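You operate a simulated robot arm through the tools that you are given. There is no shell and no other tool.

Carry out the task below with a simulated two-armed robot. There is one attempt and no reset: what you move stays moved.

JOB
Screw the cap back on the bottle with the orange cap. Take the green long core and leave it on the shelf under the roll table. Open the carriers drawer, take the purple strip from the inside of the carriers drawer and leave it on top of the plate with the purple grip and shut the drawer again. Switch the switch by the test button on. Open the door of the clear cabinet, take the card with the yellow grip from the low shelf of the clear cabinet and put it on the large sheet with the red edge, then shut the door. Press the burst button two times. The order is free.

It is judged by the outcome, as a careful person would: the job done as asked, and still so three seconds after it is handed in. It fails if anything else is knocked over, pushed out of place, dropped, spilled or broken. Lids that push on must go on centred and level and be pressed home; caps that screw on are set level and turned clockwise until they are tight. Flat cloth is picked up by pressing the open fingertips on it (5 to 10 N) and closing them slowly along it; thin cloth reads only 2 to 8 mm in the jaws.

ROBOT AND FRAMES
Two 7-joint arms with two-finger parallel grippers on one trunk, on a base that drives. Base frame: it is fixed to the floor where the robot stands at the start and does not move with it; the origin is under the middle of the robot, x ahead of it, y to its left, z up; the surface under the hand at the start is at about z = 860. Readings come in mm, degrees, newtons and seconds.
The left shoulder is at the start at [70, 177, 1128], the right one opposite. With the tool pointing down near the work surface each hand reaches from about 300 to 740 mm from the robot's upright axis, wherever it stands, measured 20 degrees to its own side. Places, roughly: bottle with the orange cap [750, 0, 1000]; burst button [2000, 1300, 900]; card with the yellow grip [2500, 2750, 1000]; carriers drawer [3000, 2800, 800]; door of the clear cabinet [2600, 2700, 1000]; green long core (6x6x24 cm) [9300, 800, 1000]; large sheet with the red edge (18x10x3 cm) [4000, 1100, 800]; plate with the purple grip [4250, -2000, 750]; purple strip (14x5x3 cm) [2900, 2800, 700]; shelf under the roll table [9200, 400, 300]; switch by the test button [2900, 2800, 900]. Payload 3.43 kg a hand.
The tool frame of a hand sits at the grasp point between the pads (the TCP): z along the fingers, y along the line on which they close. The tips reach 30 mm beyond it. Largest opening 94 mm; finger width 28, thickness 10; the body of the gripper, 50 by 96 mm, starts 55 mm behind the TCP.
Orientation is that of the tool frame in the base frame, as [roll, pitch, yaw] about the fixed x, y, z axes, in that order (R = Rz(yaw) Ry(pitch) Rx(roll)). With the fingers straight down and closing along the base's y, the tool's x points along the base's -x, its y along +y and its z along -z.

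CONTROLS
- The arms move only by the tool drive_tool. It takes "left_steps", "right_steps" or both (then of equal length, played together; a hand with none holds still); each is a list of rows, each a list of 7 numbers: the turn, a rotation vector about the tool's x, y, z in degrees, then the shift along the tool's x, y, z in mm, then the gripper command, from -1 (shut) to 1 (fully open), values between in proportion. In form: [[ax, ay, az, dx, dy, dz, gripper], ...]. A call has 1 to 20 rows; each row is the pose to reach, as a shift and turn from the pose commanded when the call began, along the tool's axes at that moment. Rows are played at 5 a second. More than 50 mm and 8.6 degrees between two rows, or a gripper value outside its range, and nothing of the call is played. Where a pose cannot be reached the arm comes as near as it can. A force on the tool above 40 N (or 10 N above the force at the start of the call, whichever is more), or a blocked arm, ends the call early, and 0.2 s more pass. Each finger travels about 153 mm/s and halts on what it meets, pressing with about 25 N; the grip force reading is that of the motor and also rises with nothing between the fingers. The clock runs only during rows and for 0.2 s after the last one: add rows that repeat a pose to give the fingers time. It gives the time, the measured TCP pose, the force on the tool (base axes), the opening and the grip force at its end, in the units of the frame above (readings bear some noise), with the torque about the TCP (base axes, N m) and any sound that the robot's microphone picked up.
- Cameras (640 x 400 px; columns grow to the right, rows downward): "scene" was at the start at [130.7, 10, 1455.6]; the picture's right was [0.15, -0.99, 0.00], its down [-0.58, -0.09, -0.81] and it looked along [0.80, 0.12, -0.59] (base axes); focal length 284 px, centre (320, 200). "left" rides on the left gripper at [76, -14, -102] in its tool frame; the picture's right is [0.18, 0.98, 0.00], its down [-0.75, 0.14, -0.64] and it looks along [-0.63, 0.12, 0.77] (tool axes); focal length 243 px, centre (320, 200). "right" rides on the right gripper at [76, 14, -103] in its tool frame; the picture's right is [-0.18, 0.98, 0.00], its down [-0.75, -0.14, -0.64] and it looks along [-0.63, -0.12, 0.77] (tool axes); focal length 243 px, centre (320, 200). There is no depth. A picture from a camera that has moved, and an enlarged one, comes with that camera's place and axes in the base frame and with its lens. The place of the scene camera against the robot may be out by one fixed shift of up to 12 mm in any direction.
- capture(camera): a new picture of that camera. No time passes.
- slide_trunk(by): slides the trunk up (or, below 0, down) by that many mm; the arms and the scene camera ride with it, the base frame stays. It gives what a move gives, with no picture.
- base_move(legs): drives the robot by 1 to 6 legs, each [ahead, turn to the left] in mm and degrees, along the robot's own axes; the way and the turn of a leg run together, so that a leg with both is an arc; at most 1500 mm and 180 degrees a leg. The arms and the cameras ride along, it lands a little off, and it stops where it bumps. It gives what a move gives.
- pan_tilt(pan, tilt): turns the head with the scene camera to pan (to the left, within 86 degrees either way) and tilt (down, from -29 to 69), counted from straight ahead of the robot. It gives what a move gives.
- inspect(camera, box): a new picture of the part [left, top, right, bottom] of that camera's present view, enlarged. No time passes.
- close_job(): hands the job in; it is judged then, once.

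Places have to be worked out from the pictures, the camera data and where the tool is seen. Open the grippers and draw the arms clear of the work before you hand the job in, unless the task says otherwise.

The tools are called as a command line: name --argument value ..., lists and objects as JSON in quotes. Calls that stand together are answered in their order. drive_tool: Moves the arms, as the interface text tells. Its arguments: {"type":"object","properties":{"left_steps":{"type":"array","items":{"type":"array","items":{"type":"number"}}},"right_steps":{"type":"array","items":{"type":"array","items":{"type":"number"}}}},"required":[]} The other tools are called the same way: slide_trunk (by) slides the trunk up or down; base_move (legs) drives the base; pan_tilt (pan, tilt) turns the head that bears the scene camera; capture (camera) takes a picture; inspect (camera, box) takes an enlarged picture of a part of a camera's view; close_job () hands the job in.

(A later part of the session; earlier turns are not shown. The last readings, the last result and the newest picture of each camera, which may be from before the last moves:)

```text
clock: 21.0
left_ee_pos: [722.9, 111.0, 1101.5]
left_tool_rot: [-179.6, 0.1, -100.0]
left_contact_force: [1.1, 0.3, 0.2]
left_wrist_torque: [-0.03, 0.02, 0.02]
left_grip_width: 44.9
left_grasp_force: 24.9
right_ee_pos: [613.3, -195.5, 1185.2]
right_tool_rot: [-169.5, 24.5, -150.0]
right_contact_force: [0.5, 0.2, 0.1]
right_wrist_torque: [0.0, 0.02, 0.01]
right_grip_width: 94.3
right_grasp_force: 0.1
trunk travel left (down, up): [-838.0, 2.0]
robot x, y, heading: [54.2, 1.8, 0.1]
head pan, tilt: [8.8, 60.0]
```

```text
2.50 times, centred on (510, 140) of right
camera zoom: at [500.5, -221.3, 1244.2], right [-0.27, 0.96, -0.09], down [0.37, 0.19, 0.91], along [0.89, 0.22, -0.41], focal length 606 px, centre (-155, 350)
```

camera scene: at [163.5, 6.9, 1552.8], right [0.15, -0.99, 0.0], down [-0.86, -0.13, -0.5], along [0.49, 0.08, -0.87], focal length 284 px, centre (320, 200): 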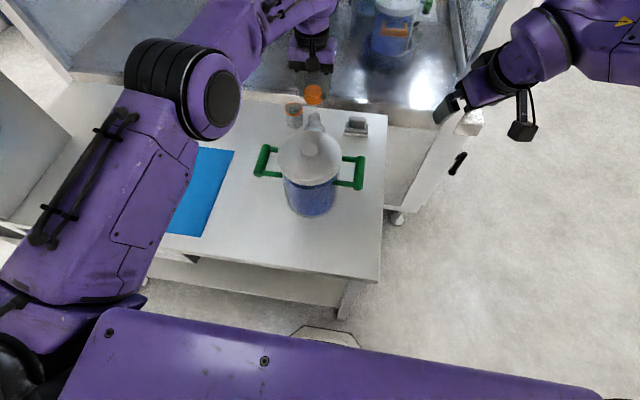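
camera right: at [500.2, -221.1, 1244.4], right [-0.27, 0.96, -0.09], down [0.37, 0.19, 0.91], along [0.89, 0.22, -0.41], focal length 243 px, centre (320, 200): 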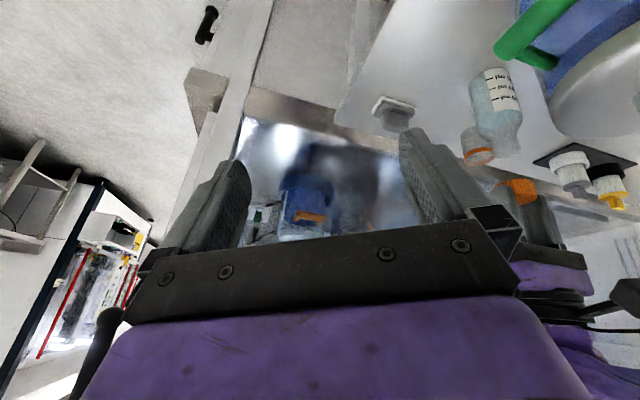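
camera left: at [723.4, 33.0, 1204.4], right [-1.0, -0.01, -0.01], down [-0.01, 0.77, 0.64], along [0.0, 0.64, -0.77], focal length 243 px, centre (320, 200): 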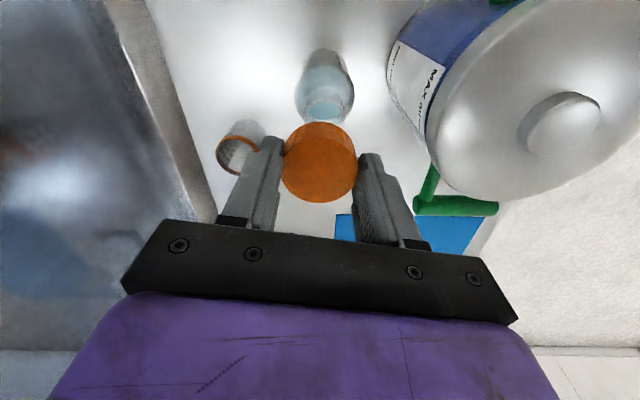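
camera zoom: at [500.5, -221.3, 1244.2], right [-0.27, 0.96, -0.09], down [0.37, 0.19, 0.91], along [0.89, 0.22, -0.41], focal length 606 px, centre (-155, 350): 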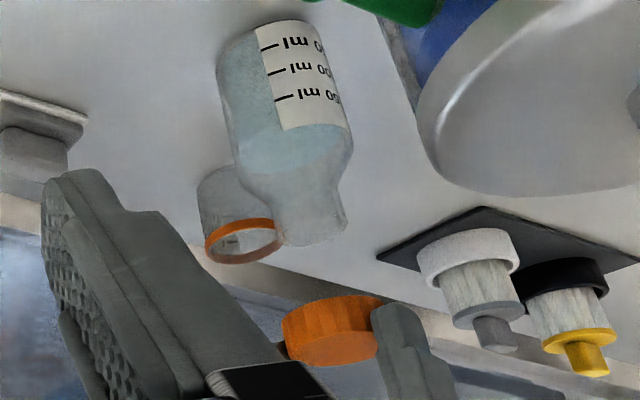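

The hand camera now looks from the −y side. I'll zoom in to compare the cap and rim positions along x and y.

inspect --camera "left" --box '[260, 40, 380, 215]'

inspect --camera "left" --box '[290, 80, 354, 130]'

```text
2.29 times, centred on (320, 128) of left
camera zoom: at [723.4, 33.0, 1204.4], right [-1.0, -0.01, -0.01], down [-0.01, 0.77, 0.64], along [0.0, 0.64, -0.77], focal length 555 px, centre (320, 366)
```

zoom: 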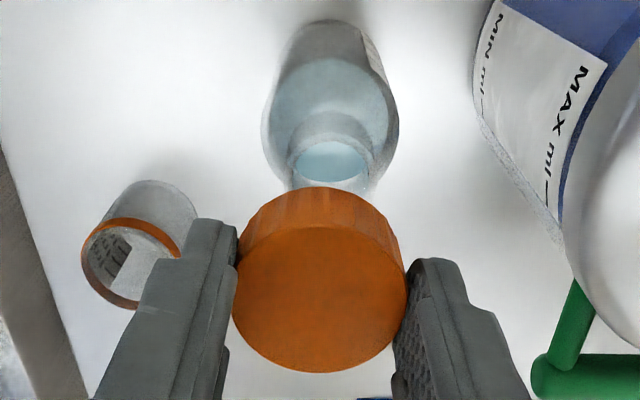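

```text
8.00 times, centred on (322, 105) of left
camera zoom: at [723.4, 33.0, 1204.4], right [-1.0, -0.01, -0.01], down [-0.01, 0.77, 0.64], along [0.0, 0.64, -0.77], focal length 1941 px, centre (304, 960)
```

zoom: 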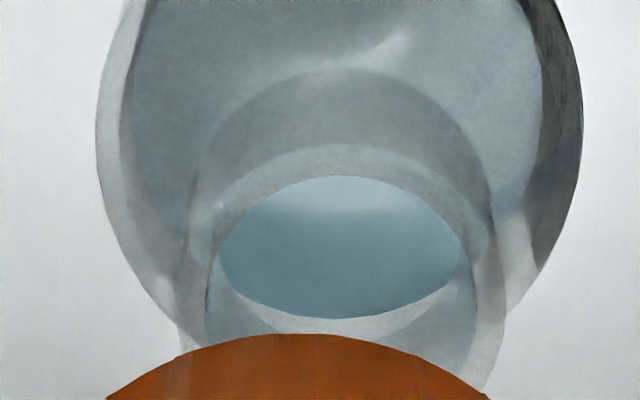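

The neck centre measures x ≈ 719.5 and y ≈ 111.5, so the cap needs about −3 mm in x. I'll shift that and lower until it's just above the rim.

drive_tool --left_steps '[[0, 0, 0, 0.2, 3, 15, -0.5], [0, 0, 0, 0.2, 3, 30, -0.5], [0, 0, 0, 0.2, 3, 45, -0.5], [0, 0, 0, 0.2, 3, 55, -0.5], [0, 0, 0, 0.2, 3, 55, -0.5]]'

inspect --camera "scene" --box '[270, 70, 350, 150]'

inspect --camera "right" --box '[440, 60, 580, 220]'

inspect --camera "left" --box '[260, 40, 380, 215]'

```text
clock: 22.2
left_ee_pos: [719.4, 111.8, 1046.2]
left_tool_rot: [-179.7, 0.1, -100.1]
left_contact_force: [-0.4, -0.2, 0.6]
left_wrist_torque: [-0.02, -0.03, 0.01]
left_grip_width: 44.6
left_grasp_force: 25.1
right_ee_pos: [612.1, -194.0, 1186.2]
right_tool_rot: [-169.5, 24.5, -150.1]
right_contact_force: [0.8, 0.3, -0.3]
right_wrist_torque: [0.01, 0.02, 0.02]
right_grip_width: 93.9
right_grasp_force: 0.0
trunk travel left (down, up): [-838.0, 2.0]
robot x, y, heading: [50.2, -4.2, -0.2]
head pan, tilt: [8.8, 60.0]
```

```text
5.00 times, centred on (310, 110) of scene
camera zoom: at [163.9, 6.6, 1552.8], right [0.15, -0.99, 0.0], down [-0.86, -0.13, -0.5], along [0.49, 0.08, -0.87], focal length 1421 px, centre (370, 650)
```

zoom: 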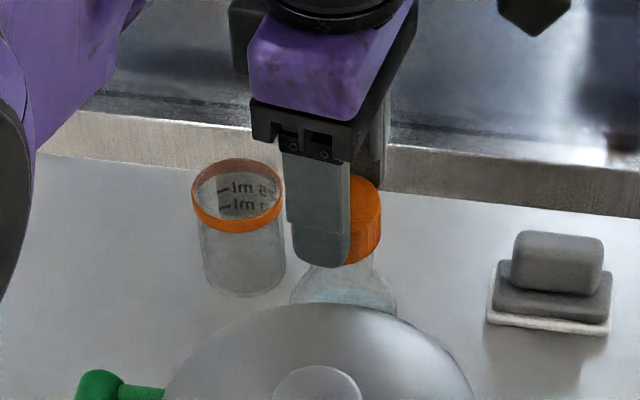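

```text
2.50 times, centred on (510, 140) of right
camera zoom: at [500.5, -221.3, 1244.2], right [-0.27, 0.96, -0.09], down [0.37, 0.19, 0.91], along [0.89, 0.22, -0.41], focal length 606 px, centre (-155, 350)
```

zoom: 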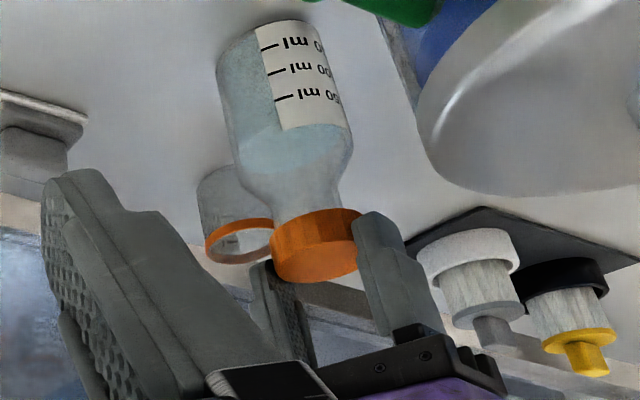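

```text
2.29 times, centred on (320, 128) of left
camera zoom: at [719.6, 33.0, 1150.1], right [-1.0, -0.01, -0.01], down [-0.01, 0.77, 0.64], along [0.0, 0.64, -0.77], focal length 555 px, centre (320, 366)
```

zoom: 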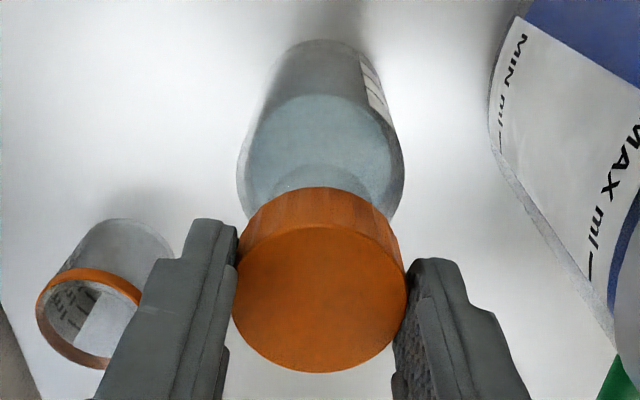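

Both views show the cap coaxial with the neck. I'll lower it slowly, watching for contact.

drive_tool --left_steps '[[0, 0, 0, 0, 0, 3, -0.5], [0, 0, 0, 0, 0, 6, -0.5], [0, 0, 0, 0, 0, 8, -0.5], [0, 0, 0, 0, 0, 10, -0.5], [0, 0, 0, 0, 0, 10, -0.5]]'

inspect --camera "right" --box '[440, 60, 580, 220]'

```text
clock: 23.4
left_ee_pos: [717.4, 112.2, 1038.0]
left_tool_rot: [-179.3, 0.1, -99.9]
left_contact_force: [3.3, 1.2, 21.1]
left_wrist_torque: [-0.25, -0.03, 0.06]
left_grip_width: 44.7
left_grasp_force: 24.9
right_ee_pos: [610.5, -195.6, 1187.3]
right_tool_rot: [-169.6, 24.6, -150.1]
right_contact_force: [-0.2, -0.4, -0.6]
right_wrist_torque: [-0.01, 0.0, -0.02]
right_grip_width: 93.6
right_grasp_force: 0.1
trunk travel left (down, up): [-838.0, 2.0]
robot x, y, heading: [51.8, -0.6, 0.2]
head pan, tilt: [8.8, 60.0]
```

```text
2.50 times, centred on (510, 140) of right
camera zoom: at [497.7, -221.8, 1245.3], right [-0.27, 0.96, -0.09], down [0.37, 0.19, 0.91], along [0.89, 0.22, -0.4], focal length 606 px, centre (-155, 350)
```

zoom: 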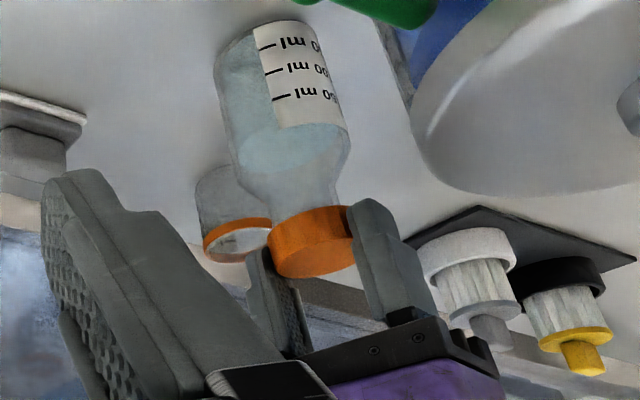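

Contact came at TCP z ≈ 1038 with 21 N, and the torque suggests the neck touches on the cap's −y side. I'll back up, shift 1.5 mm in −y, and touch again more lightly.

drive_tool --left_steps '[[0, 0, 0, 0, 0, -6, -0.5], [0, 0, 0, 1.5, -0.3, -6, -0.5], [0, 0, 0, 1.5, -0.3, -3, -0.5], [0, 0, 0, 1.5, -0.3, -1, -0.5], [0, 0, 0, 1.5, -0.3, -1, -0.5]]'

```text
clock: 24.6
left_ee_pos: [720.9, 110.1, 1037.4]
left_tool_rot: [-179.6, 0.0, -100.0]
left_contact_force: [-1.4, -0.2, 0.0]
left_wrist_torque: [-0.03, 0.04, -0.01]
left_grip_width: 44.7
left_grasp_force: 24.9
right_ee_pos: [612.1, -193.2, 1185.3]
right_tool_rot: [-169.6, 24.5, -150.0]
right_contact_force: [-0.2, -0.2, 0.5]
right_wrist_torque: [0.0, 0.01, 0.0]
right_grip_width: 94.1
right_grasp_force: 0.1
trunk travel left (down, up): [-838.0, 2.0]
robot x, y, heading: [51.6, -0.5, -0.0]
head pan, tilt: [8.8, 60.0]
```

There's no contact yet at about the same height, which is a better sign. I'll lower further in small steps.

drive_tool --left_steps '[[0, 0, 0, 0, 0, 1.5, -0.5], [0, 0, 0, 0, 0, 3, -0.5], [0, 0, 0, 0, 0, 3, -0.5]]'

```text
clock: 25.4
left_ee_pos: [719.9, 109.1, 1034.0]
left_tool_rot: [-179.6, 0.1, -100.1]
left_contact_force: [-1.4, -0.8, 0.0]
left_wrist_torque: [-0.05, 0.02, -0.01]
left_grip_width: 44.9
left_grasp_force: 24.9
right_ee_pos: [611.6, -194.9, 1184.9]
right_tool_rot: [-169.5, 24.5, -150.0]
right_contact_force: [0.7, -0.6, 0.3]
right_wrist_torque: [0.03, 0.01, -0.01]
right_grip_width: 93.9
right_grasp_force: 0.0
trunk travel left (down, up): [-838.0, 2.0]
robot x, y, heading: [51.9, -2.3, 0.2]
head pan, tilt: [8.8, 60.0]
```

Now it goes past the old contact height with no force, so the cap is sliding over the neck. I'll keep lowering gently.

drive_tool --left_steps '[[0, 0, 0, 0, 0, 1.5, -0.5], [0, 0, 0, 0, 0, 3, -0.5], [0, 0, 0, 0, 0, 3, -0.5]]'

```text
clock: 26.2
left_ee_pos: [720.9, 109.2, 1032.1]
left_tool_rot: [-179.7, 0.2, -100.0]
left_contact_force: [0.0, 0.2, 0.0]
left_wrist_torque: [-0.02, 0.03, -0.02]
left_grip_width: 44.8
left_grasp_force: 24.6
right_ee_pos: [612.0, -194.4, 1185.1]
right_tool_rot: [-169.5, 24.5, -149.9]
right_contact_force: [1.2, -0.1, 0.1]
right_wrist_torque: [0.02, 0.02, 0.02]
right_grip_width: 93.9
right_grasp_force: 0.0
trunk travel left (down, up): [-838.0, 2.0]
robot x, y, heading: [50.3, -0.2, 0.2]
head pan, tilt: [8.8, 60.0]
```

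There's still no force at z ≈ 1032. Two more small steps down.

drive_tool --left_steps '[[0, 0, 0, 0, 0, 1.5, -0.5], [0, 0, 0, 0, 0, 3, -0.5], [0, 0, 0, 0, 0, 4, -0.5], [0, 0, 0, 0, 0, 4, -0.5]]'

inspect --camera "right" --box '[440, 60, 580, 220]'

```text
clock: 27.2
left_ee_pos: [719.2, 109.8, 1026.9]
left_tool_rot: [-179.7, 0.1, -100.0]
left_contact_force: [0.0, -0.7, 1.1]
left_wrist_torque: [0.0, 0.0, -0.03]
left_grip_width: 45.0
left_grasp_force: 24.9
right_ee_pos: [613.3, -193.3, 1185.1]
right_tool_rot: [-169.5, 24.5, -150.0]
right_contact_force: [0.1, -0.5, -0.2]
right_wrist_torque: [0.05, 0.0, 0.01]
right_grip_width: 93.8
right_grasp_force: 0.0
trunk travel left (down, up): [-838.0, 2.0]
robot x, y, heading: [51.9, -2.9, -0.2]
head pan, tilt: [8.8, 60.0]
```

```text
2.50 times, centred on (510, 140) of right
camera zoom: at [500.4, -221.3, 1244.2], right [-0.27, 0.96, -0.09], down [0.37, 0.19, 0.91], along [0.89, 0.22, -0.41], focal length 606 px, centre (-155, 350)
```

zoom: 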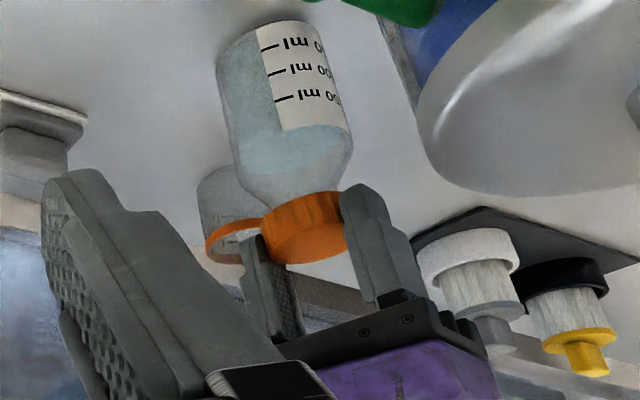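

The cap is clearly over the neck in the right view. I'll continue down until it meets the thread.

drive_tool --left_steps '[[0, 0, 0, 0, 0, 1.5, -0.5], [0, 0, 0, 0, 0, 3, -0.5], [0, 0, 0, 0, 0, 4.5, -0.5], [0, 0, 0, 0, 0, 4.5, -0.5]]'

```text
clock: 28.2
left_ee_pos: [720.5, 110.6, 1024.6]
left_tool_rot: [-179.5, 0.2, -100.0]
left_contact_force: [-0.8, 2.4, 6.8]
left_wrist_torque: [0.46, -0.05, 0.03]
left_grip_width: 44.7
left_grasp_force: 25.1
right_ee_pos: [612.0, -194.5, 1187.1]
right_tool_rot: [-169.5, 24.5, -149.9]
right_contact_force: [0.0, -0.2, -0.4]
right_wrist_torque: [-0.03, 0.02, -0.01]
right_grip_width: 94.0
right_grasp_force: 0.1
trunk travel left (down, up): [-838.0, 2.0]
robot x, y, heading: [56.5, -1.9, 0.1]
head pan, tilt: [8.8, 60.0]
```

There's light contact (7 N) at z ≈ 1025 with the cap seated about 14 mm over the neck. I'll turn clockwise 80° with slight downward pressure and watch the bottle label for slip.

drive_tool --left_steps '[[0, 0, 8, 0, 0, 0.2, -0.5], [0, 0, 16, 0, 0, 0.4, -0.5], [0, 0, 24, 0, 0, 0.6, -0.5], [0, 0, 32, 0, 0, 0.8, -0.5], [0, 0, 40, 0, 0, 1, -0.5], [0, 0, 48, 0, 0, 1.2, -0.5], [0, 0, 56, 0, 0, 1.4, -0.5], [0, 0, 64, 0, 0, 1.6, -0.5], [0, 0, 72, 0, 0, 1.8, -0.5], [0, 0, 80, 0, 0, 2, -0.5]]'

inspect --camera "right" --box '[440, 60, 580, 220]'

```text
clock: 30.4
left_ee_pos: [716.9, 109.8, 1023.1]
left_tool_rot: [-180.0, 0.7, 179.9]
left_contact_force: [0.0, 0.4, 18.5]
left_wrist_torque: [0.06, -0.56, 0.01]
left_grip_width: 44.6
left_grasp_force: 24.9
right_ee_pos: [609.9, -193.6, 1186.7]
right_tool_rot: [-169.5, 24.6, -149.9]
right_contact_force: [0.3, -0.1, -0.6]
right_wrist_torque: [0.01, 0.02, -0.02]
right_grip_width: 94.1
right_grasp_force: 0.0
trunk travel left (down, up): [-838.0, 2.0]
robot x, y, heading: [54.3, -0.7, 0.1]
head pan, tilt: [8.8, 60.0]
```

```text
2.50 times, centred on (510, 140) of right
camera zoom: at [497.5, -221.6, 1245.4], right [-0.27, 0.96, -0.09], down [0.37, 0.19, 0.91], along [0.89, 0.22, -0.4], focal length 606 px, centre (-155, 350)
```

zoom: 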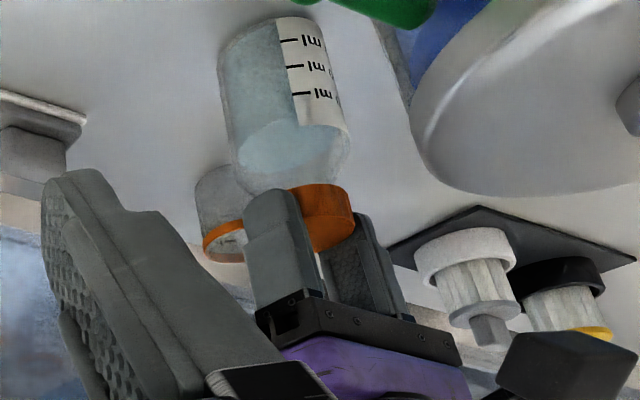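

The bottle turned about 20° while the cap turned 80°, and there's a torque about the tool's y axis, so the cap may sit slightly tilted in the jaws. I'll look closely.

inspect --camera "scene" --box '[290, 85, 340, 135]'

inspect --camera "left" --box '[260, 60, 380, 215]'

inspect --camera "right" --box '[475, 60, 545, 180]'

```text
8.00 times, centred on (315, 110) of scene
camera zoom: at [160.0, 6.2, 1553.2], right [0.15, -0.99, 0.0], down [-0.85, -0.13, -0.5], along [0.5, 0.08, -0.86], focal length 2274 px, centre (360, 920)
```

zoom: 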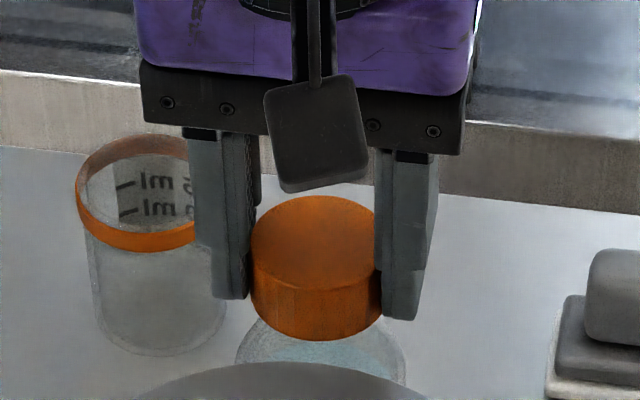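

```text
2.58 times, centred on (320, 138) of left
camera zoom: at [640.8, 94.7, 1125.4], right [-0.18, 0.98, 0.0], down [0.75, 0.14, 0.65], along [0.64, 0.12, -0.76], focal length 626 px, centre (320, 361)
```

zoom: 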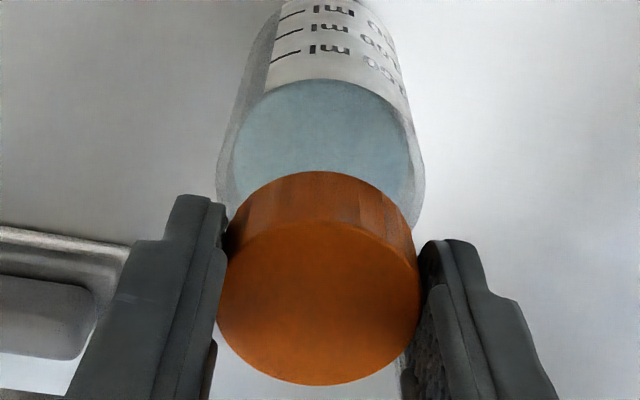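

```text
3.33 times, centred on (510, 120) of right
camera zoom: at [497.5, -221.6, 1245.4], right [-0.27, 0.96, -0.09], down [0.37, 0.19, 0.91], along [0.89, 0.22, -0.4], focal length 809 px, centre (-313, 467)
```

zoom: 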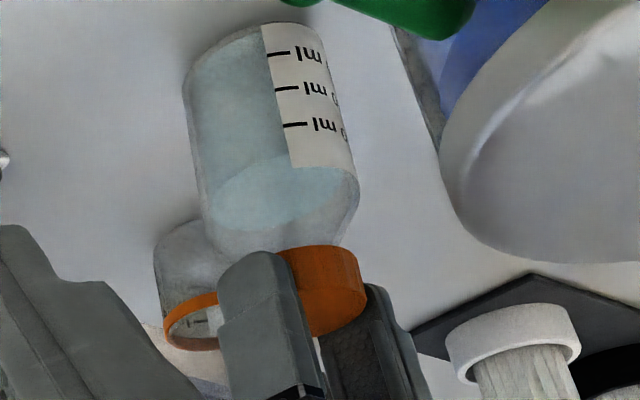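

The cap looks level on the neck. I'll keep turning clockwise another 80° with modest downward pressure.

drive_tool --left_steps '[[0, 0, 8, 0, 0, 0.1, -0.5], [0, 0, 16, 0, 0, 0.2, -0.5], [0, 0, 24, 0, 0, 0.3, -0.5], [0, 0, 32, 0, 0, 0.4, -0.5], [0, 0, 40, 0, 0, 0.5, -0.5], [0, 0, 48, 0, 0, 0.6, -0.5], [0, 0, 56, 0, 0, 0.7, -0.5], [0, 0, 64, 0, 0, 0.8, -0.5], [0, 0, 72, 0, 0, 0.9, -0.5], [0, 0, 80, 0, 0, 1, -0.5]]'

inspect --camera "right" --box '[475, 60, 545, 180]'

inspect --camera "scene" --box '[290, 85, 340, 135]'

```text
clock: 32.6
left_ee_pos: [719.0, 109.0, 1020.9]
left_tool_rot: [179.4, 0.2, 99.9]
left_contact_force: [0.7, -0.6, 15.2]
left_wrist_torque: [-0.48, -0.05, -0.02]
left_grip_width: 44.7
left_grasp_force: 25.0
right_ee_pos: [610.2, -195.6, 1186.6]
right_tool_rot: [-169.5, 24.5, -149.9]
right_contact_force: [-0.3, 0.8, 1.0]
right_wrist_torque: [0.02, 0.0, -0.03]
right_grip_width: 94.0
right_grasp_force: 0.1
trunk travel left (down, up): [-838.0, 2.0]
robot x, y, heading: [57.2, 1.4, -0.0]
head pan, tilt: [8.8, 60.0]
```

```text
3.33 times, centred on (510, 120) of right
camera zoom: at [498.0, -221.7, 1245.2], right [-0.27, 0.96, -0.09], down [0.37, 0.19, 0.91], along [0.89, 0.22, -0.4], focal length 809 px, centre (-313, 467)
```

zoom: 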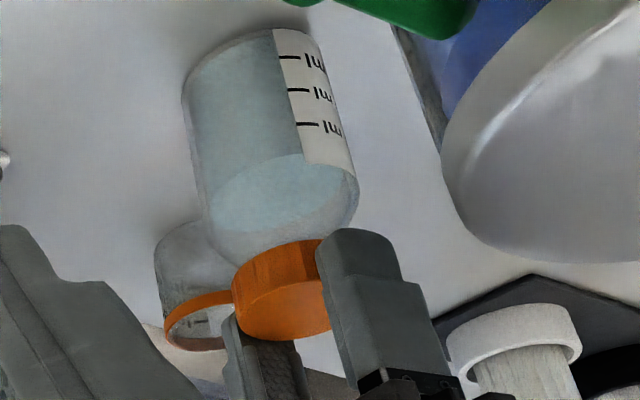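

```text
8.00 times, centred on (315, 110) of scene
camera zoom: at [160.7, 6.2, 1553.1], right [0.15, -0.99, 0.0], down [-0.85, -0.13, -0.5], along [0.5, 0.08, -0.86], focal length 2274 px, centre (360, 920)
```

zoom: 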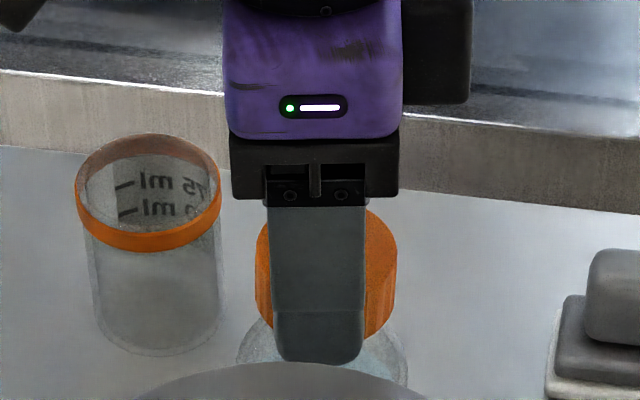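

The cap is moving down the thread (z 1023 → 1021 with falling force). I'll open slightly, rise a few mm, turn back 160° and regrip.

drive_tool --left_steps '[[0, 0, 0, 0, 0, -2, -0.3], [0, 0, 0, 0, 0, -3, 0.0], [0, 0, 0, 0, 0, -4, 0.25], [0, 0, 0, 0, 0, -4, 0.25]]'

drive_tool --left_steps '[[0, 0, -8, 0, 0, 0, 0.25], [0, 0, -16, 0, 0, 0, 0.25], [0, 0, -24, 0, 0, 0, 0.25], [0, 0, -32, 0, 0, 0, 0.25], [0, 0, -40, 0, 0, 0, 0.25], [0, 0, -48, 0, 0, 0, 0.25], [0, 0, -56, 0, 0, 0, 0.25], [0, 0, -64, 0, 0, 0, 0.25], [0, 0, -72, 0, 0, 0, 0.25], [0, 0, -80, 0, 0, 0, 0.25], [0, 0, -88, 0, 0, 0, 0.25], [0, 0, -96, 0, 0, 0, 0.25], [0, 0, -104, 0, 0, 0, 0.25], [0, 0, -112, 0, 0, 0, 0.25], [0, 0, -120, 0, 0, 0, 0.25], [0, 0, -128, 0, 0, 0, 0.25], [0, 0, -136, 0, 0, 0, 0.25], [0, 0, -144, 0, 0, 0, 0.25], [0, 0, -152, 0, 0, 0, 0.25], [0, 0, -160, 0, 0, 0, 0.25]]'

inspect --camera "left" --box '[240, 60, 400, 235]'

inspect --camera "right" --box '[475, 60, 545, 180]'

inspect --camera "scene" --box '[290, 85, 340, 135]'

```text
clock: 33.6
left_ee_pos: [720.8, 109.5, 1023.1]
left_tool_rot: [179.5, 0.0, 100.0]
left_contact_force: [-0.3, 0.0, -0.1]
left_wrist_torque: [0.0, 0.01, 0.02]
left_grip_width: 59.0
left_grasp_force: 0.0
right_ee_pos: [614.3, -194.0, 1184.6]
right_tool_rot: [-169.6, 24.6, -150.0]
right_contact_force: [-0.6, -0.4, -0.9]
right_wrist_torque: [0.03, 0.0, 0.0]
right_grip_width: 93.8
right_grasp_force: 0.0
trunk travel left (down, up): [-838.0, 2.0]
robot x, y, heading: [52.3, 1.6, 0.1]
head pan, tilt: [8.8, 60.0]
```

```text
clock: 37.8
left_ee_pos: [721.4, 109.4, 1024.1]
left_tool_rot: [-179.5, 0.2, -99.8]
left_contact_force: [0.0, 0.3, -0.1]
left_wrist_torque: [-0.02, 0.01, 0.0]
left_grip_width: 58.8
left_grasp_force: 0.0
right_ee_pos: [612.5, -195.5, 1185.7]
right_tool_rot: [-169.6, 24.5, -150.0]
right_contact_force: [-0.2, 0.8, 0.3]
right_wrist_torque: [-0.02, -0.03, 0.01]
right_grip_width: 94.1
right_grasp_force: 0.0
trunk travel left (down, up): [-838.0, 2.0]
robot x, y, heading: [53.9, -2.1, -0.1]
head pan, tilt: [8.8, 60.0]
```

```text
2.29 times, centred on (320, 148) of left
camera zoom: at [720.6, 31.8, 1127.3], right [-1.0, -0.01, -0.01], down [-0.02, 0.77, 0.64], along [0.0, 0.64, -0.77], focal length 555 px, centre (320, 320)
```

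zoom: 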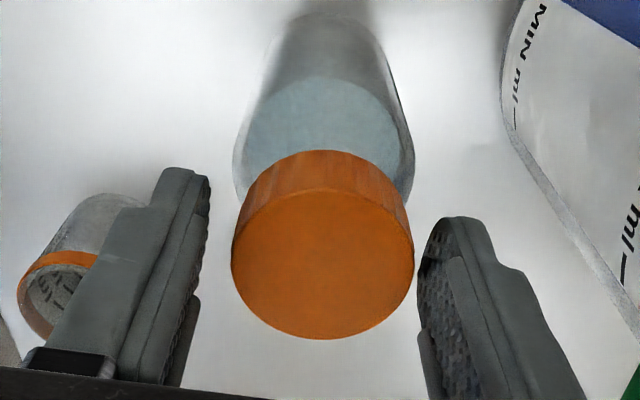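

```text
3.33 times, centred on (510, 120) of right
camera zoom: at [500.5, -221.3, 1244.2], right [-0.27, 0.96, -0.09], down [0.37, 0.19, 0.91], along [0.89, 0.22, -0.41], focal length 809 px, centre (-313, 467)
```

zoom: 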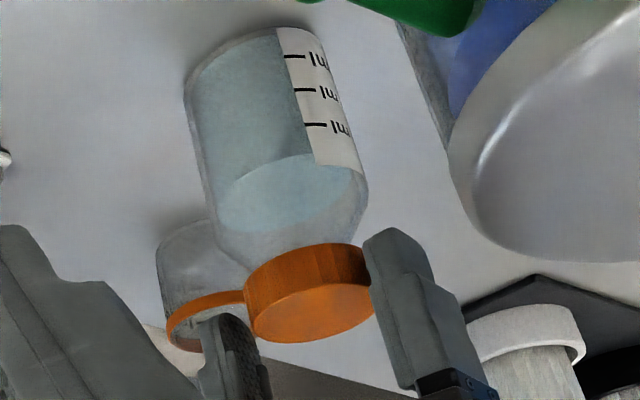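

```text
8.00 times, centred on (315, 110) of scene
camera zoom: at [163.9, 6.6, 1552.8], right [0.15, -0.99, 0.0], down [-0.86, -0.13, -0.5], along [0.49, 0.08, -0.87], focal length 2274 px, centre (360, 920)
```

zoom: 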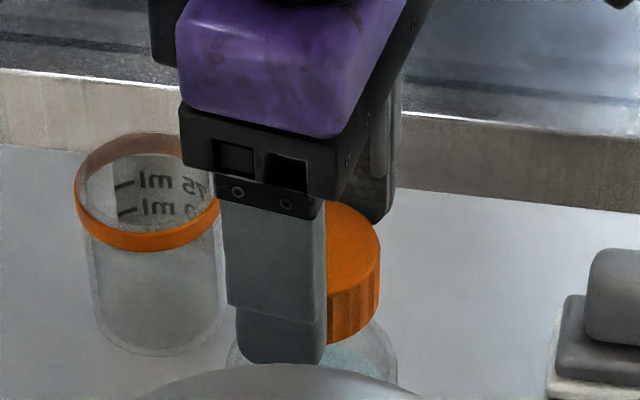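

The cap sits level on the bottle. I'll lower 4 mm, regrip and turn clockwise 160° with light downward following.

drive_tool --left_steps '[[0, 0, 0, 0, 0, 3, 0.25], [0, 0, 0, 0, 0, 4, 0.0], [0, 0, 0, 0, 0, 4, -0.25], [0, 0, 0, 0, 0, 4, -0.5], [0, 0, 0, 0, 0, 4, -0.5]]'

drive_tool --left_steps '[[0, 0, 8, 0, 0, 0.1, -0.5], [0, 0, 16, 0, 0, 0.2, -0.5], [0, 0, 24, 0, 0, 0.4, -0.5], [0, 0, 32, 0, 0, 0.6, -0.5], [0, 0, 40, 0, 0, 0.8, -0.5], [0, 0, 48, 0, 0, 1, -0.5], [0, 0, 56, 0, 0, 1.2, -0.5], [0, 0, 64, 0, 0, 1.4, -0.5], [0, 0, 72, 0, 0, 1.6, -0.5], [0, 0, 80, 0, 0, 1.8, -0.5], [0, 0, 88, 0, 0, 2, -0.5], [0, 0, 96, 0, 0, 2.2, -0.5], [0, 0, 104, 0, 0, 2.4, -0.5], [0, 0, 112, 0, 0, 2.6, -0.5], [0, 0, 120, 0, 0, 2.8, -0.5], [0, 0, 128, 0, 0, 3, -0.5], [0, 0, 136, 0, 0, 3.2, -0.5], [0, 0, 144, 0, 0, 3.4, -0.5], [0, 0, 152, 0, 0, 3.6, -0.5], [0, 0, 160, 0, 0, 3.8, -0.5]]'

inspect --camera "right" --box '[475, 60, 545, 180]'

```text
clock: 39.0
left_ee_pos: [719.1, 110.5, 1019.7]
left_tool_rot: [-179.5, 0.1, -100.0]
left_contact_force: [-0.1, 0.4, 3.4]
left_wrist_torque: [0.06, -0.02, -0.02]
left_grip_width: 47.9
left_grasp_force: 25.2
right_ee_pos: [612.1, -194.1, 1185.6]
right_tool_rot: [-169.4, 24.4, -149.9]
right_contact_force: [0.8, 0.3, 0.1]
right_wrist_torque: [0.01, 0.03, -0.01]
right_grip_width: 93.9
right_grasp_force: 0.0
trunk travel left (down, up): [-838.0, 2.0]
robot x, y, heading: [52.5, 2.9, -0.1]
head pan, tilt: [8.8, 60.0]
```

```text
clock: 43.2
left_ee_pos: [718.3, 110.4, 1018.4]
left_tool_rot: [179.2, 0.2, 99.9]
left_contact_force: [0.5, -1.2, 20.8]
left_wrist_torque: [-0.24, 0.09, 0.07]
left_grip_width: 47.9
left_grasp_force: 24.9
right_ee_pos: [609.3, -195.6, 1187.1]
right_tool_rot: [-169.4, 24.7, -150.0]
right_contact_force: [0.8, -0.5, 0.5]
right_wrist_torque: [0.02, -0.03, -0.02]
right_grip_width: 93.9
right_grasp_force: 0.1
trunk travel left (down, up): [-838.0, 2.0]
robot x, y, heading: [54.1, 0.4, 0.3]
head pan, tilt: [8.8, 60.0]
```

```text
3.33 times, centred on (510, 120) of right
camera zoom: at [497.5, -222.0, 1245.4], right [-0.27, 0.96, -0.09], down [0.37, 0.19, 0.91], along [0.89, 0.22, -0.4], focal length 809 px, centre (-313, 467)
```

zoom: 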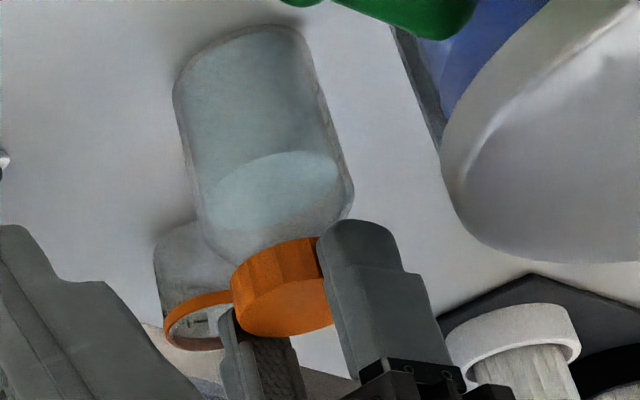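

The bottle now turns along with the cap, so it's tightening up to what table friction can hold. I'll release, turn back, regrip and turn again with more downward force to see whether the cap still moves against the bottle.

drive_tool --left_steps '[[0, 0, 0, 0, 0, -3, -0.3], [0, 0, 0, 0, 0, -4, 0.0], [0, 0, 0, 0, 0, -6, 0.25], [0, 0, 0, 0, 0, -6, 0.25]]'

drive_tool --left_steps '[[0, 0, -8, 0, 0, 0, 0.25], [0, 0, -16, 0, 0, 0, 0.25], [0, 0, -24, 0, 0, 0, 0.25], [0, 0, -32, 0, 0, 0, 0.25], [0, 0, -40, 0, 0, 0, 0.25], [0, 0, -48, 0, 0, 0, 0.25], [0, 0, -56, 0, 0, 0, 0.25], [0, 0, -64, 0, 0, 0, 0.25], [0, 0, -72, 0, 0, 0, 0.25], [0, 0, -80, 0, 0, 0, 0.25], [0, 0, -88, 0, 0, 0, 0.25], [0, 0, -96, 0, 0, 0, 0.25], [0, 0, -104, 0, 0, 0, 0.25], [0, 0, -112, 0, 0, 0, 0.25], [0, 0, -120, 0, 0, 0, 0.25], [0, 0, -128, 0, 0, 0, 0.25], [0, 0, -136, 0, 0, 0, 0.25], [0, 0, -144, 0, 0, 0, 0.25], [0, 0, -152, 0, 0, 0, 0.25], [0, 0, -160, 0, 0, 0, 0.25]]'

capture --camera "left"

inspect --camera "left" --box '[240, 60, 400, 235]'

inspect --camera "right" --box '[475, 60, 545, 180]'

```text
clock: 44.2
left_ee_pos: [720.4, 109.8, 1021.3]
left_tool_rot: [179.7, 0.0, 100.1]
left_contact_force: [0.3, 0.3, 0.0]
left_wrist_torque: [0.01, -0.01, -0.02]
left_grip_width: 58.9
left_grasp_force: 0.1
right_ee_pos: [612.9, -196.1, 1184.8]
right_tool_rot: [-169.5, 24.4, -150.0]
right_contact_force: [0.1, 0.0, -0.1]
right_wrist_torque: [0.01, 0.03, 0.07]
right_grip_width: 94.1
right_grasp_force: 0.0
trunk travel left (down, up): [-838.0, 2.0]
robot x, y, heading: [55.9, -1.6, 0.0]
head pan, tilt: [8.8, 60.0]
```

```text
clock: 48.4
left_ee_pos: [720.3, 110.1, 1021.4]
left_tool_rot: [-179.6, 0.1, -99.8]
left_contact_force: [-0.3, 0.5, 0.3]
left_wrist_torque: [-0.02, 0.02, -0.01]
left_grip_width: 58.8
left_grasp_force: 0.1
right_ee_pos: [611.8, -194.6, 1183.8]
right_tool_rot: [-169.5, 24.5, -150.0]
right_contact_force: [0.1, 0.3, 0.5]
right_wrist_torque: [0.0, -0.01, 0.0]
right_grip_width: 94.0
right_grasp_force: 0.1
trunk travel left (down, up): [-838.0, 2.0]
robot x, y, heading: [53.0, -1.9, -0.0]
head pan, tilt: [8.8, 60.0]
```

```text
taken
camera left: at [721.0, 31.9, 1124.6], right [-1.0, -0.01, -0.01], down [-0.02, 0.77, 0.64], along [0.0, 0.64, -0.77], focal length 243 px, centre (320, 200)
```

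left: 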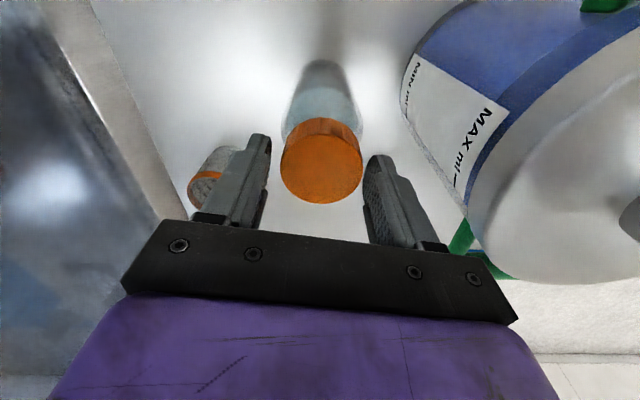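

```text
2.29 times, centred on (320, 148) of left
camera zoom: at [721.0, 31.9, 1124.6], right [-1.0, -0.01, -0.01], down [-0.02, 0.77, 0.64], along [0.0, 0.64, -0.77], focal length 555 px, centre (320, 320)
```

zoom: 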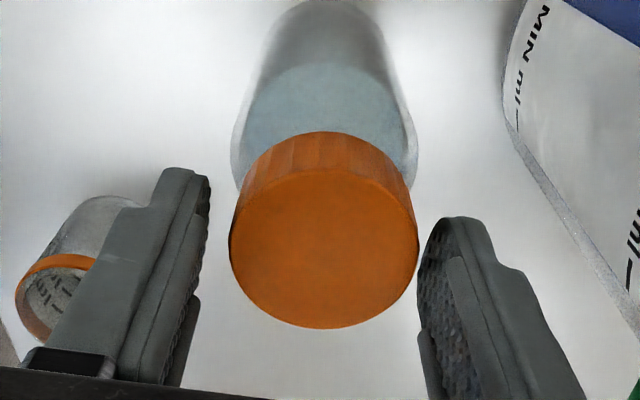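

```text
3.33 times, centred on (510, 120) of right
camera zoom: at [500.5, -221.3, 1244.2], right [-0.27, 0.96, -0.09], down [0.37, 0.19, 0.91], along [0.89, 0.22, -0.41], focal length 809 px, centre (-313, 467)
```

zoom: 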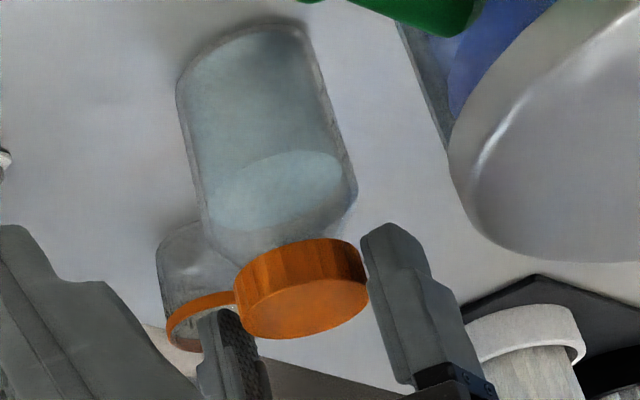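

The cap sits about 6–7 mm off the TCP along the tool's x (towards −y). Turning off-centre dragged the bottle slightly. I'll shift the open hand by that amount and recheck the centring before regripping.

drive_tool --left_steps '[[0, 0, 0, 3, 0, 0, 0.25], [0, 0, 0, 6.5, 0, 0, 0.25], [0, 0, 0, 6.5, 0, 0, 0.25]]'

inspect --camera "left" --box '[240, 60, 400, 235]'

inspect --camera "scene" --box '[290, 85, 340, 135]'

inspect --camera "right" --box '[475, 60, 545, 180]'

```text
clock: 49.2
left_ee_pos: [719.0, 103.2, 1021.1]
left_tool_rot: [-179.7, 0.2, -100.0]
left_contact_force: [-0.3, -1.0, 0.8]
left_wrist_torque: [-0.01, 0.01, 0.03]
left_grip_width: 58.8
left_grasp_force: 0.1
right_ee_pos: [613.1, -195.0, 1184.6]
right_tool_rot: [-169.5, 24.4, -150.0]
right_contact_force: [-0.8, 0.0, 0.6]
right_wrist_torque: [0.0, 0.01, 0.0]
right_grip_width: 94.0
right_grasp_force: 0.1
trunk travel left (down, up): [-838.0, 2.0]
robot x, y, heading: [50.0, -2.3, -0.1]
head pan, tilt: [8.8, 60.0]
```

```text
2.29 times, centred on (320, 148) of left
camera zoom: at [719.4, 25.4, 1124.7], right [-1.0, -0.01, -0.01], down [-0.01, 0.77, 0.64], along [0.0, 0.64, -0.77], focal length 555 px, centre (320, 320)
```

zoom: 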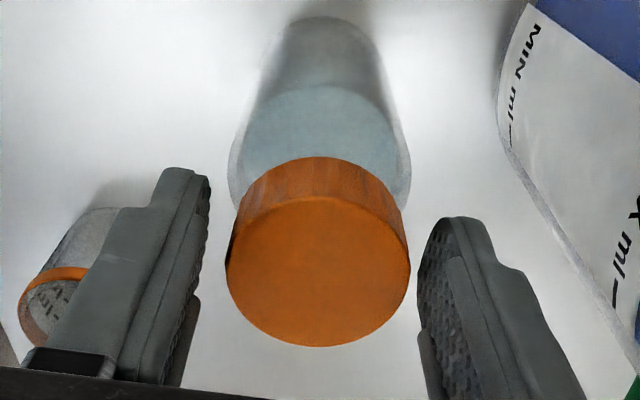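

```text
8.00 times, centred on (315, 110) of scene
camera zoom: at [163.9, 6.7, 1552.8], right [0.15, -0.99, 0.0], down [-0.86, -0.13, -0.5], along [0.49, 0.08, -0.87], focal length 2274 px, centre (360, 920)
```

zoom: 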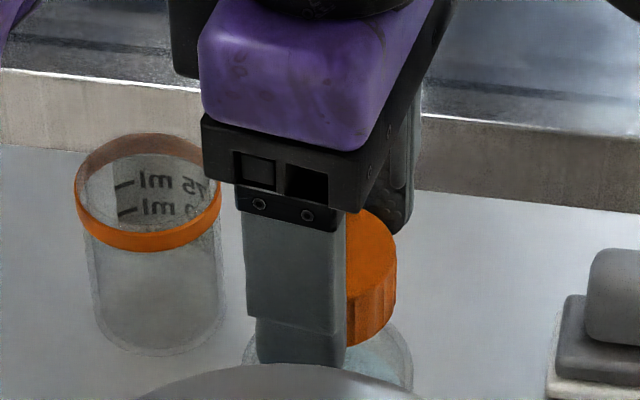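

```text
3.33 times, centred on (510, 120) of right
camera zoom: at [500.5, -221.2, 1244.2], right [-0.27, 0.96, -0.09], down [0.37, 0.19, 0.91], along [0.89, 0.22, -0.41], focal length 809 px, centre (-313, 467)
```

zoom: 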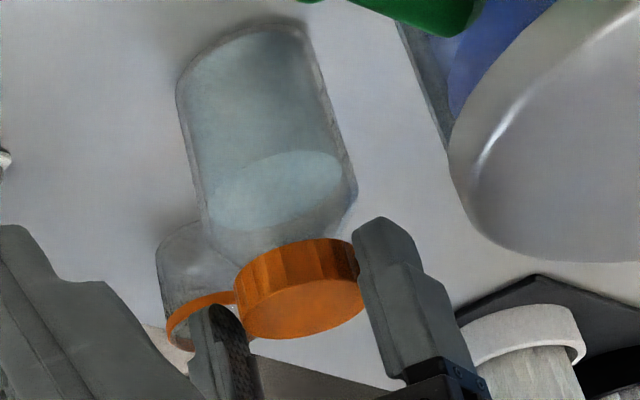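

The cap now looks centred in the jaws. I'll adjust 1 mm back, close, press lightly and turn clockwise again in two halves, checking the label.

drive_tool --left_steps '[[0, 0, 0, -1, 0, 2, 0.2], [0, 0, 0, -1, 0, 2, 0.0], [0, 0, 0, -1, 0, 2, -0.25], [0, 0, 0, -1, 0, 2, -0.5], [0, 0, 0, -1, 0, 2, -0.5], [0, 0, 0, -1, 0, 4, -0.5], [0, 0, 0, -1, 0, 4, -0.5]]'

drive_tool --left_steps '[[0, 0, 8, 0, 0, 0, -0.5], [0, 0, 16, 0, 0, 0, -0.5], [0, 0, 24, 0, 0, 0, -0.5], [0, 0, 32, 0, 0, 0, -0.5], [0, 0, 40, 0, 0, 0, -0.5], [0, 0, 48, 0, 0, 0, -0.5], [0, 0, 56, 0, 0, 0, -0.5], [0, 0, 64, 0, 0, 0, -0.5], [0, 0, 72, 0, 0, 0, -0.5], [0, 0, 80, 0, 0, 0, -0.5]]'

inspect --camera "left" --box '[240, 60, 400, 235]'

inspect --camera "right" --box '[475, 60, 545, 180]'

```text
clock: 50.8
left_ee_pos: [718.2, 103.5, 1018.3]
left_tool_rot: [-179.5, 0.0, -100.0]
left_contact_force: [0.0, 0.6, 5.7]
left_wrist_torque: [-0.02, 0.01, -0.01]
left_grip_width: 45.8
left_grasp_force: 25.5
right_ee_pos: [611.0, -195.0, 1186.7]
right_tool_rot: [-169.4, 24.5, -149.9]
right_contact_force: [-0.3, 0.2, -0.1]
right_wrist_torque: [-0.02, -0.01, -0.01]
right_grip_width: 93.7
right_grasp_force: 0.0
trunk travel left (down, up): [-838.0, 2.0]
robot x, y, heading: [50.9, 1.5, 0.0]
head pan, tilt: [8.8, 60.0]
```

```text
clock: 53.0
left_ee_pos: [720.1, 103.9, 1017.8]
left_tool_rot: [-180.0, 0.4, 179.9]
left_contact_force: [0.7, -0.1, 2.4]
left_wrist_torque: [-0.14, 0.11, 0.05]
left_grip_width: 44.7
left_grasp_force: 25.2
right_ee_pos: [612.4, -195.4, 1185.8]
right_tool_rot: [-169.6, 24.5, -149.9]
right_contact_force: [-0.1, 0.0, 1.4]
right_wrist_torque: [-0.03, 0.01, -0.01]
right_grip_width: 94.0
right_grasp_force: 0.1
trunk travel left (down, up): [-838.0, 2.0]
robot x, y, heading: [55.2, -0.7, -0.2]
head pan, tilt: [8.8, 60.0]
```

```text
2.29 times, centred on (320, 148) of left
camera zoom: at [643.4, 89.5, 1121.0], right [-0.18, 0.98, 0.0], down [0.75, 0.14, 0.65], along [0.64, 0.12, -0.76], focal length 555 px, centre (320, 320)
```

zoom: 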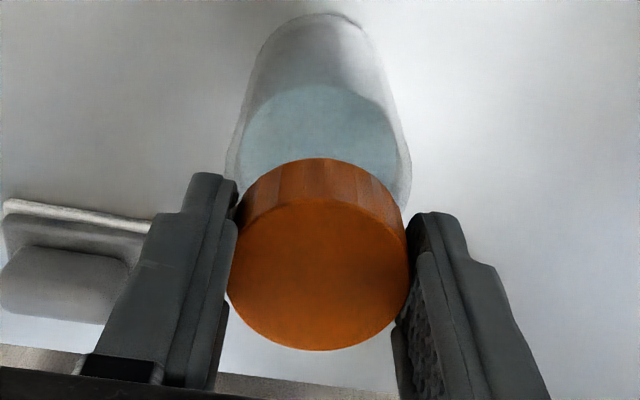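

```text
3.33 times, centred on (510, 120) of right
camera zoom: at [500.1, -221.7, 1244.3], right [-0.27, 0.96, -0.09], down [0.37, 0.19, 0.91], along [0.89, 0.22, -0.4], focal length 809 px, centre (-313, 467)
```

zoom: 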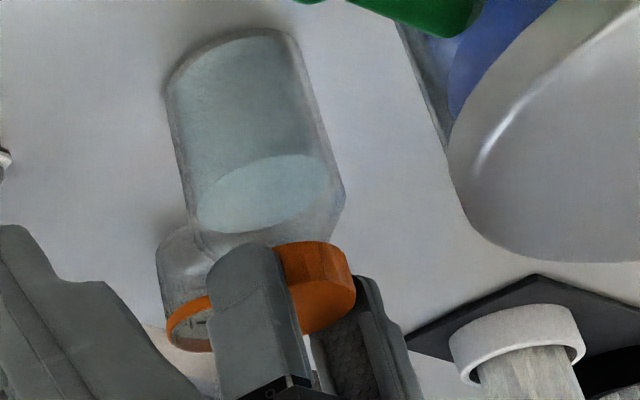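

Torques are small now, so the turn is concentric, and the force dropped as the cap lowered. I'll continue another 80°.

drive_tool --left_steps '[[0, 0, 8, 0, 0, 0.5, -0.5], [0, 0, 16, 0, 0, 1, -0.5], [0, 0, 24, 0, 0, 1.5, -0.5], [0, 0, 32, 0, 0, 2, -0.5], [0, 0, 40, 0, 0, 2, -0.5], [0, 0, 48, 0, 0, 2.2, -0.5], [0, 0, 56, 0, 0, 2.4, -0.5], [0, 0, 64, 0, 0, 2.6, -0.5], [0, 0, 72, 0, 0, 2.8, -0.5], [0, 0, 80, 0, 0, 3, -0.5]]'

capture --camera "left"

inspect --camera "right" --box '[475, 60, 545, 180]'

```text
clock: 55.2
left_ee_pos: [717.4, 102.8, 1016.2]
left_tool_rot: [179.2, 0.1, 99.8]
left_contact_force: [1.2, -1.2, 21.4]
left_wrist_torque: [-0.35, 0.03, 0.21]
left_grip_width: 44.7
left_grasp_force: 25.7
right_ee_pos: [608.8, -195.6, 1186.8]
right_tool_rot: [-169.5, 24.6, -150.0]
right_contact_force: [0.0, 0.3, -0.4]
right_wrist_torque: [-0.01, 0.02, -0.01]
right_grip_width: 94.3
right_grasp_force: 0.1
trunk travel left (down, up): [-838.0, 2.0]
robot x, y, heading: [54.6, 2.0, -0.0]
head pan, tilt: [8.8, 60.0]
```

```text
taken
camera left: at [689.3, 175.4, 1120.2], right [0.94, 0.35, 0.01], down [0.26, -0.72, 0.64], along [0.23, -0.6, -0.76], focal length 243 px, centre (320, 200)
```

left: 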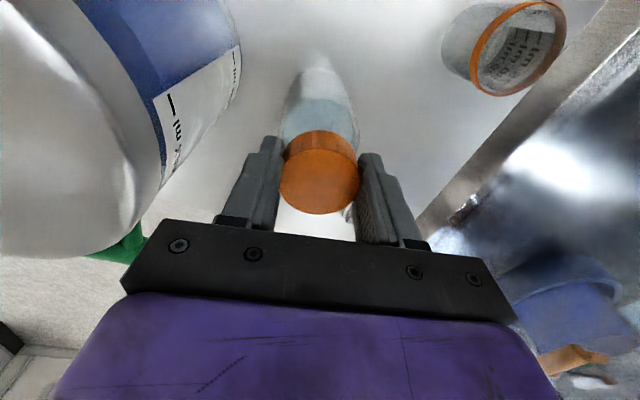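

```text
3.33 times, centred on (510, 120) of right
camera zoom: at [497.2, -222.3, 1245.4], right [-0.27, 0.96, -0.09], down [0.37, 0.19, 0.91], along [0.89, 0.22, -0.4], focal length 809 px, centre (-313, 467)
```

zoom: 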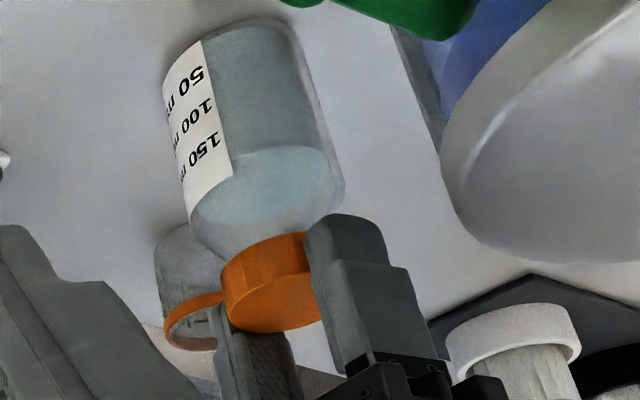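

There's now 0.21 N·m of resisting torque, and the bottle co-rotates with its label back in view. I'll turn 24° more with firmer pressure to see if the cap still moves relative to the label.

drive_tool --left_steps '[[0, 0, 0, 0, 0, 1.5, -0.5], [0, 0, 6, 0, 0, 2, -0.5], [0, 0, 12, 0, 0, 2, -0.5], [0, 0, 18, 0, 0, 2, -0.5], [0, 0, 24, 0, 0, 2, -0.5]]'

inspect --camera "right" --box '[475, 60, 545, 180]'

```text
clock: 56.4
left_ee_pos: [716.5, 105.0, 1014.6]
left_tool_rot: [179.5, -0.1, 76.0]
left_contact_force: [-0.6, -2.1, 23.2]
left_wrist_torque: [-0.33, 0.19, 0.22]
left_grip_width: 44.5
left_grasp_force: 25.1
right_ee_pos: [608.9, -194.6, 1187.3]
right_tool_rot: [-169.5, 24.8, -150.0]
right_contact_force: [0.0, 0.0, 0.1]
right_wrist_torque: [0.0, -0.01, 0.0]
right_grip_width: 94.3
right_grasp_force: 0.0
trunk travel left (down, up): [-838.0, 2.0]
robot x, y, heading: [54.1, 1.4, 0.1]
head pan, tilt: [8.8, 60.0]
```

```text
3.33 times, centred on (510, 120) of right
camera zoom: at [496.8, -222.4, 1245.5], right [-0.27, 0.96, -0.09], down [0.37, 0.19, 0.91], along [0.89, 0.22, -0.4], focal length 809 px, centre (-313, 467)
```

zoom: 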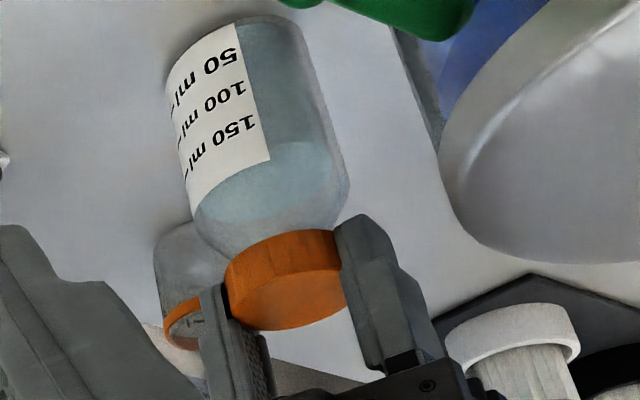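

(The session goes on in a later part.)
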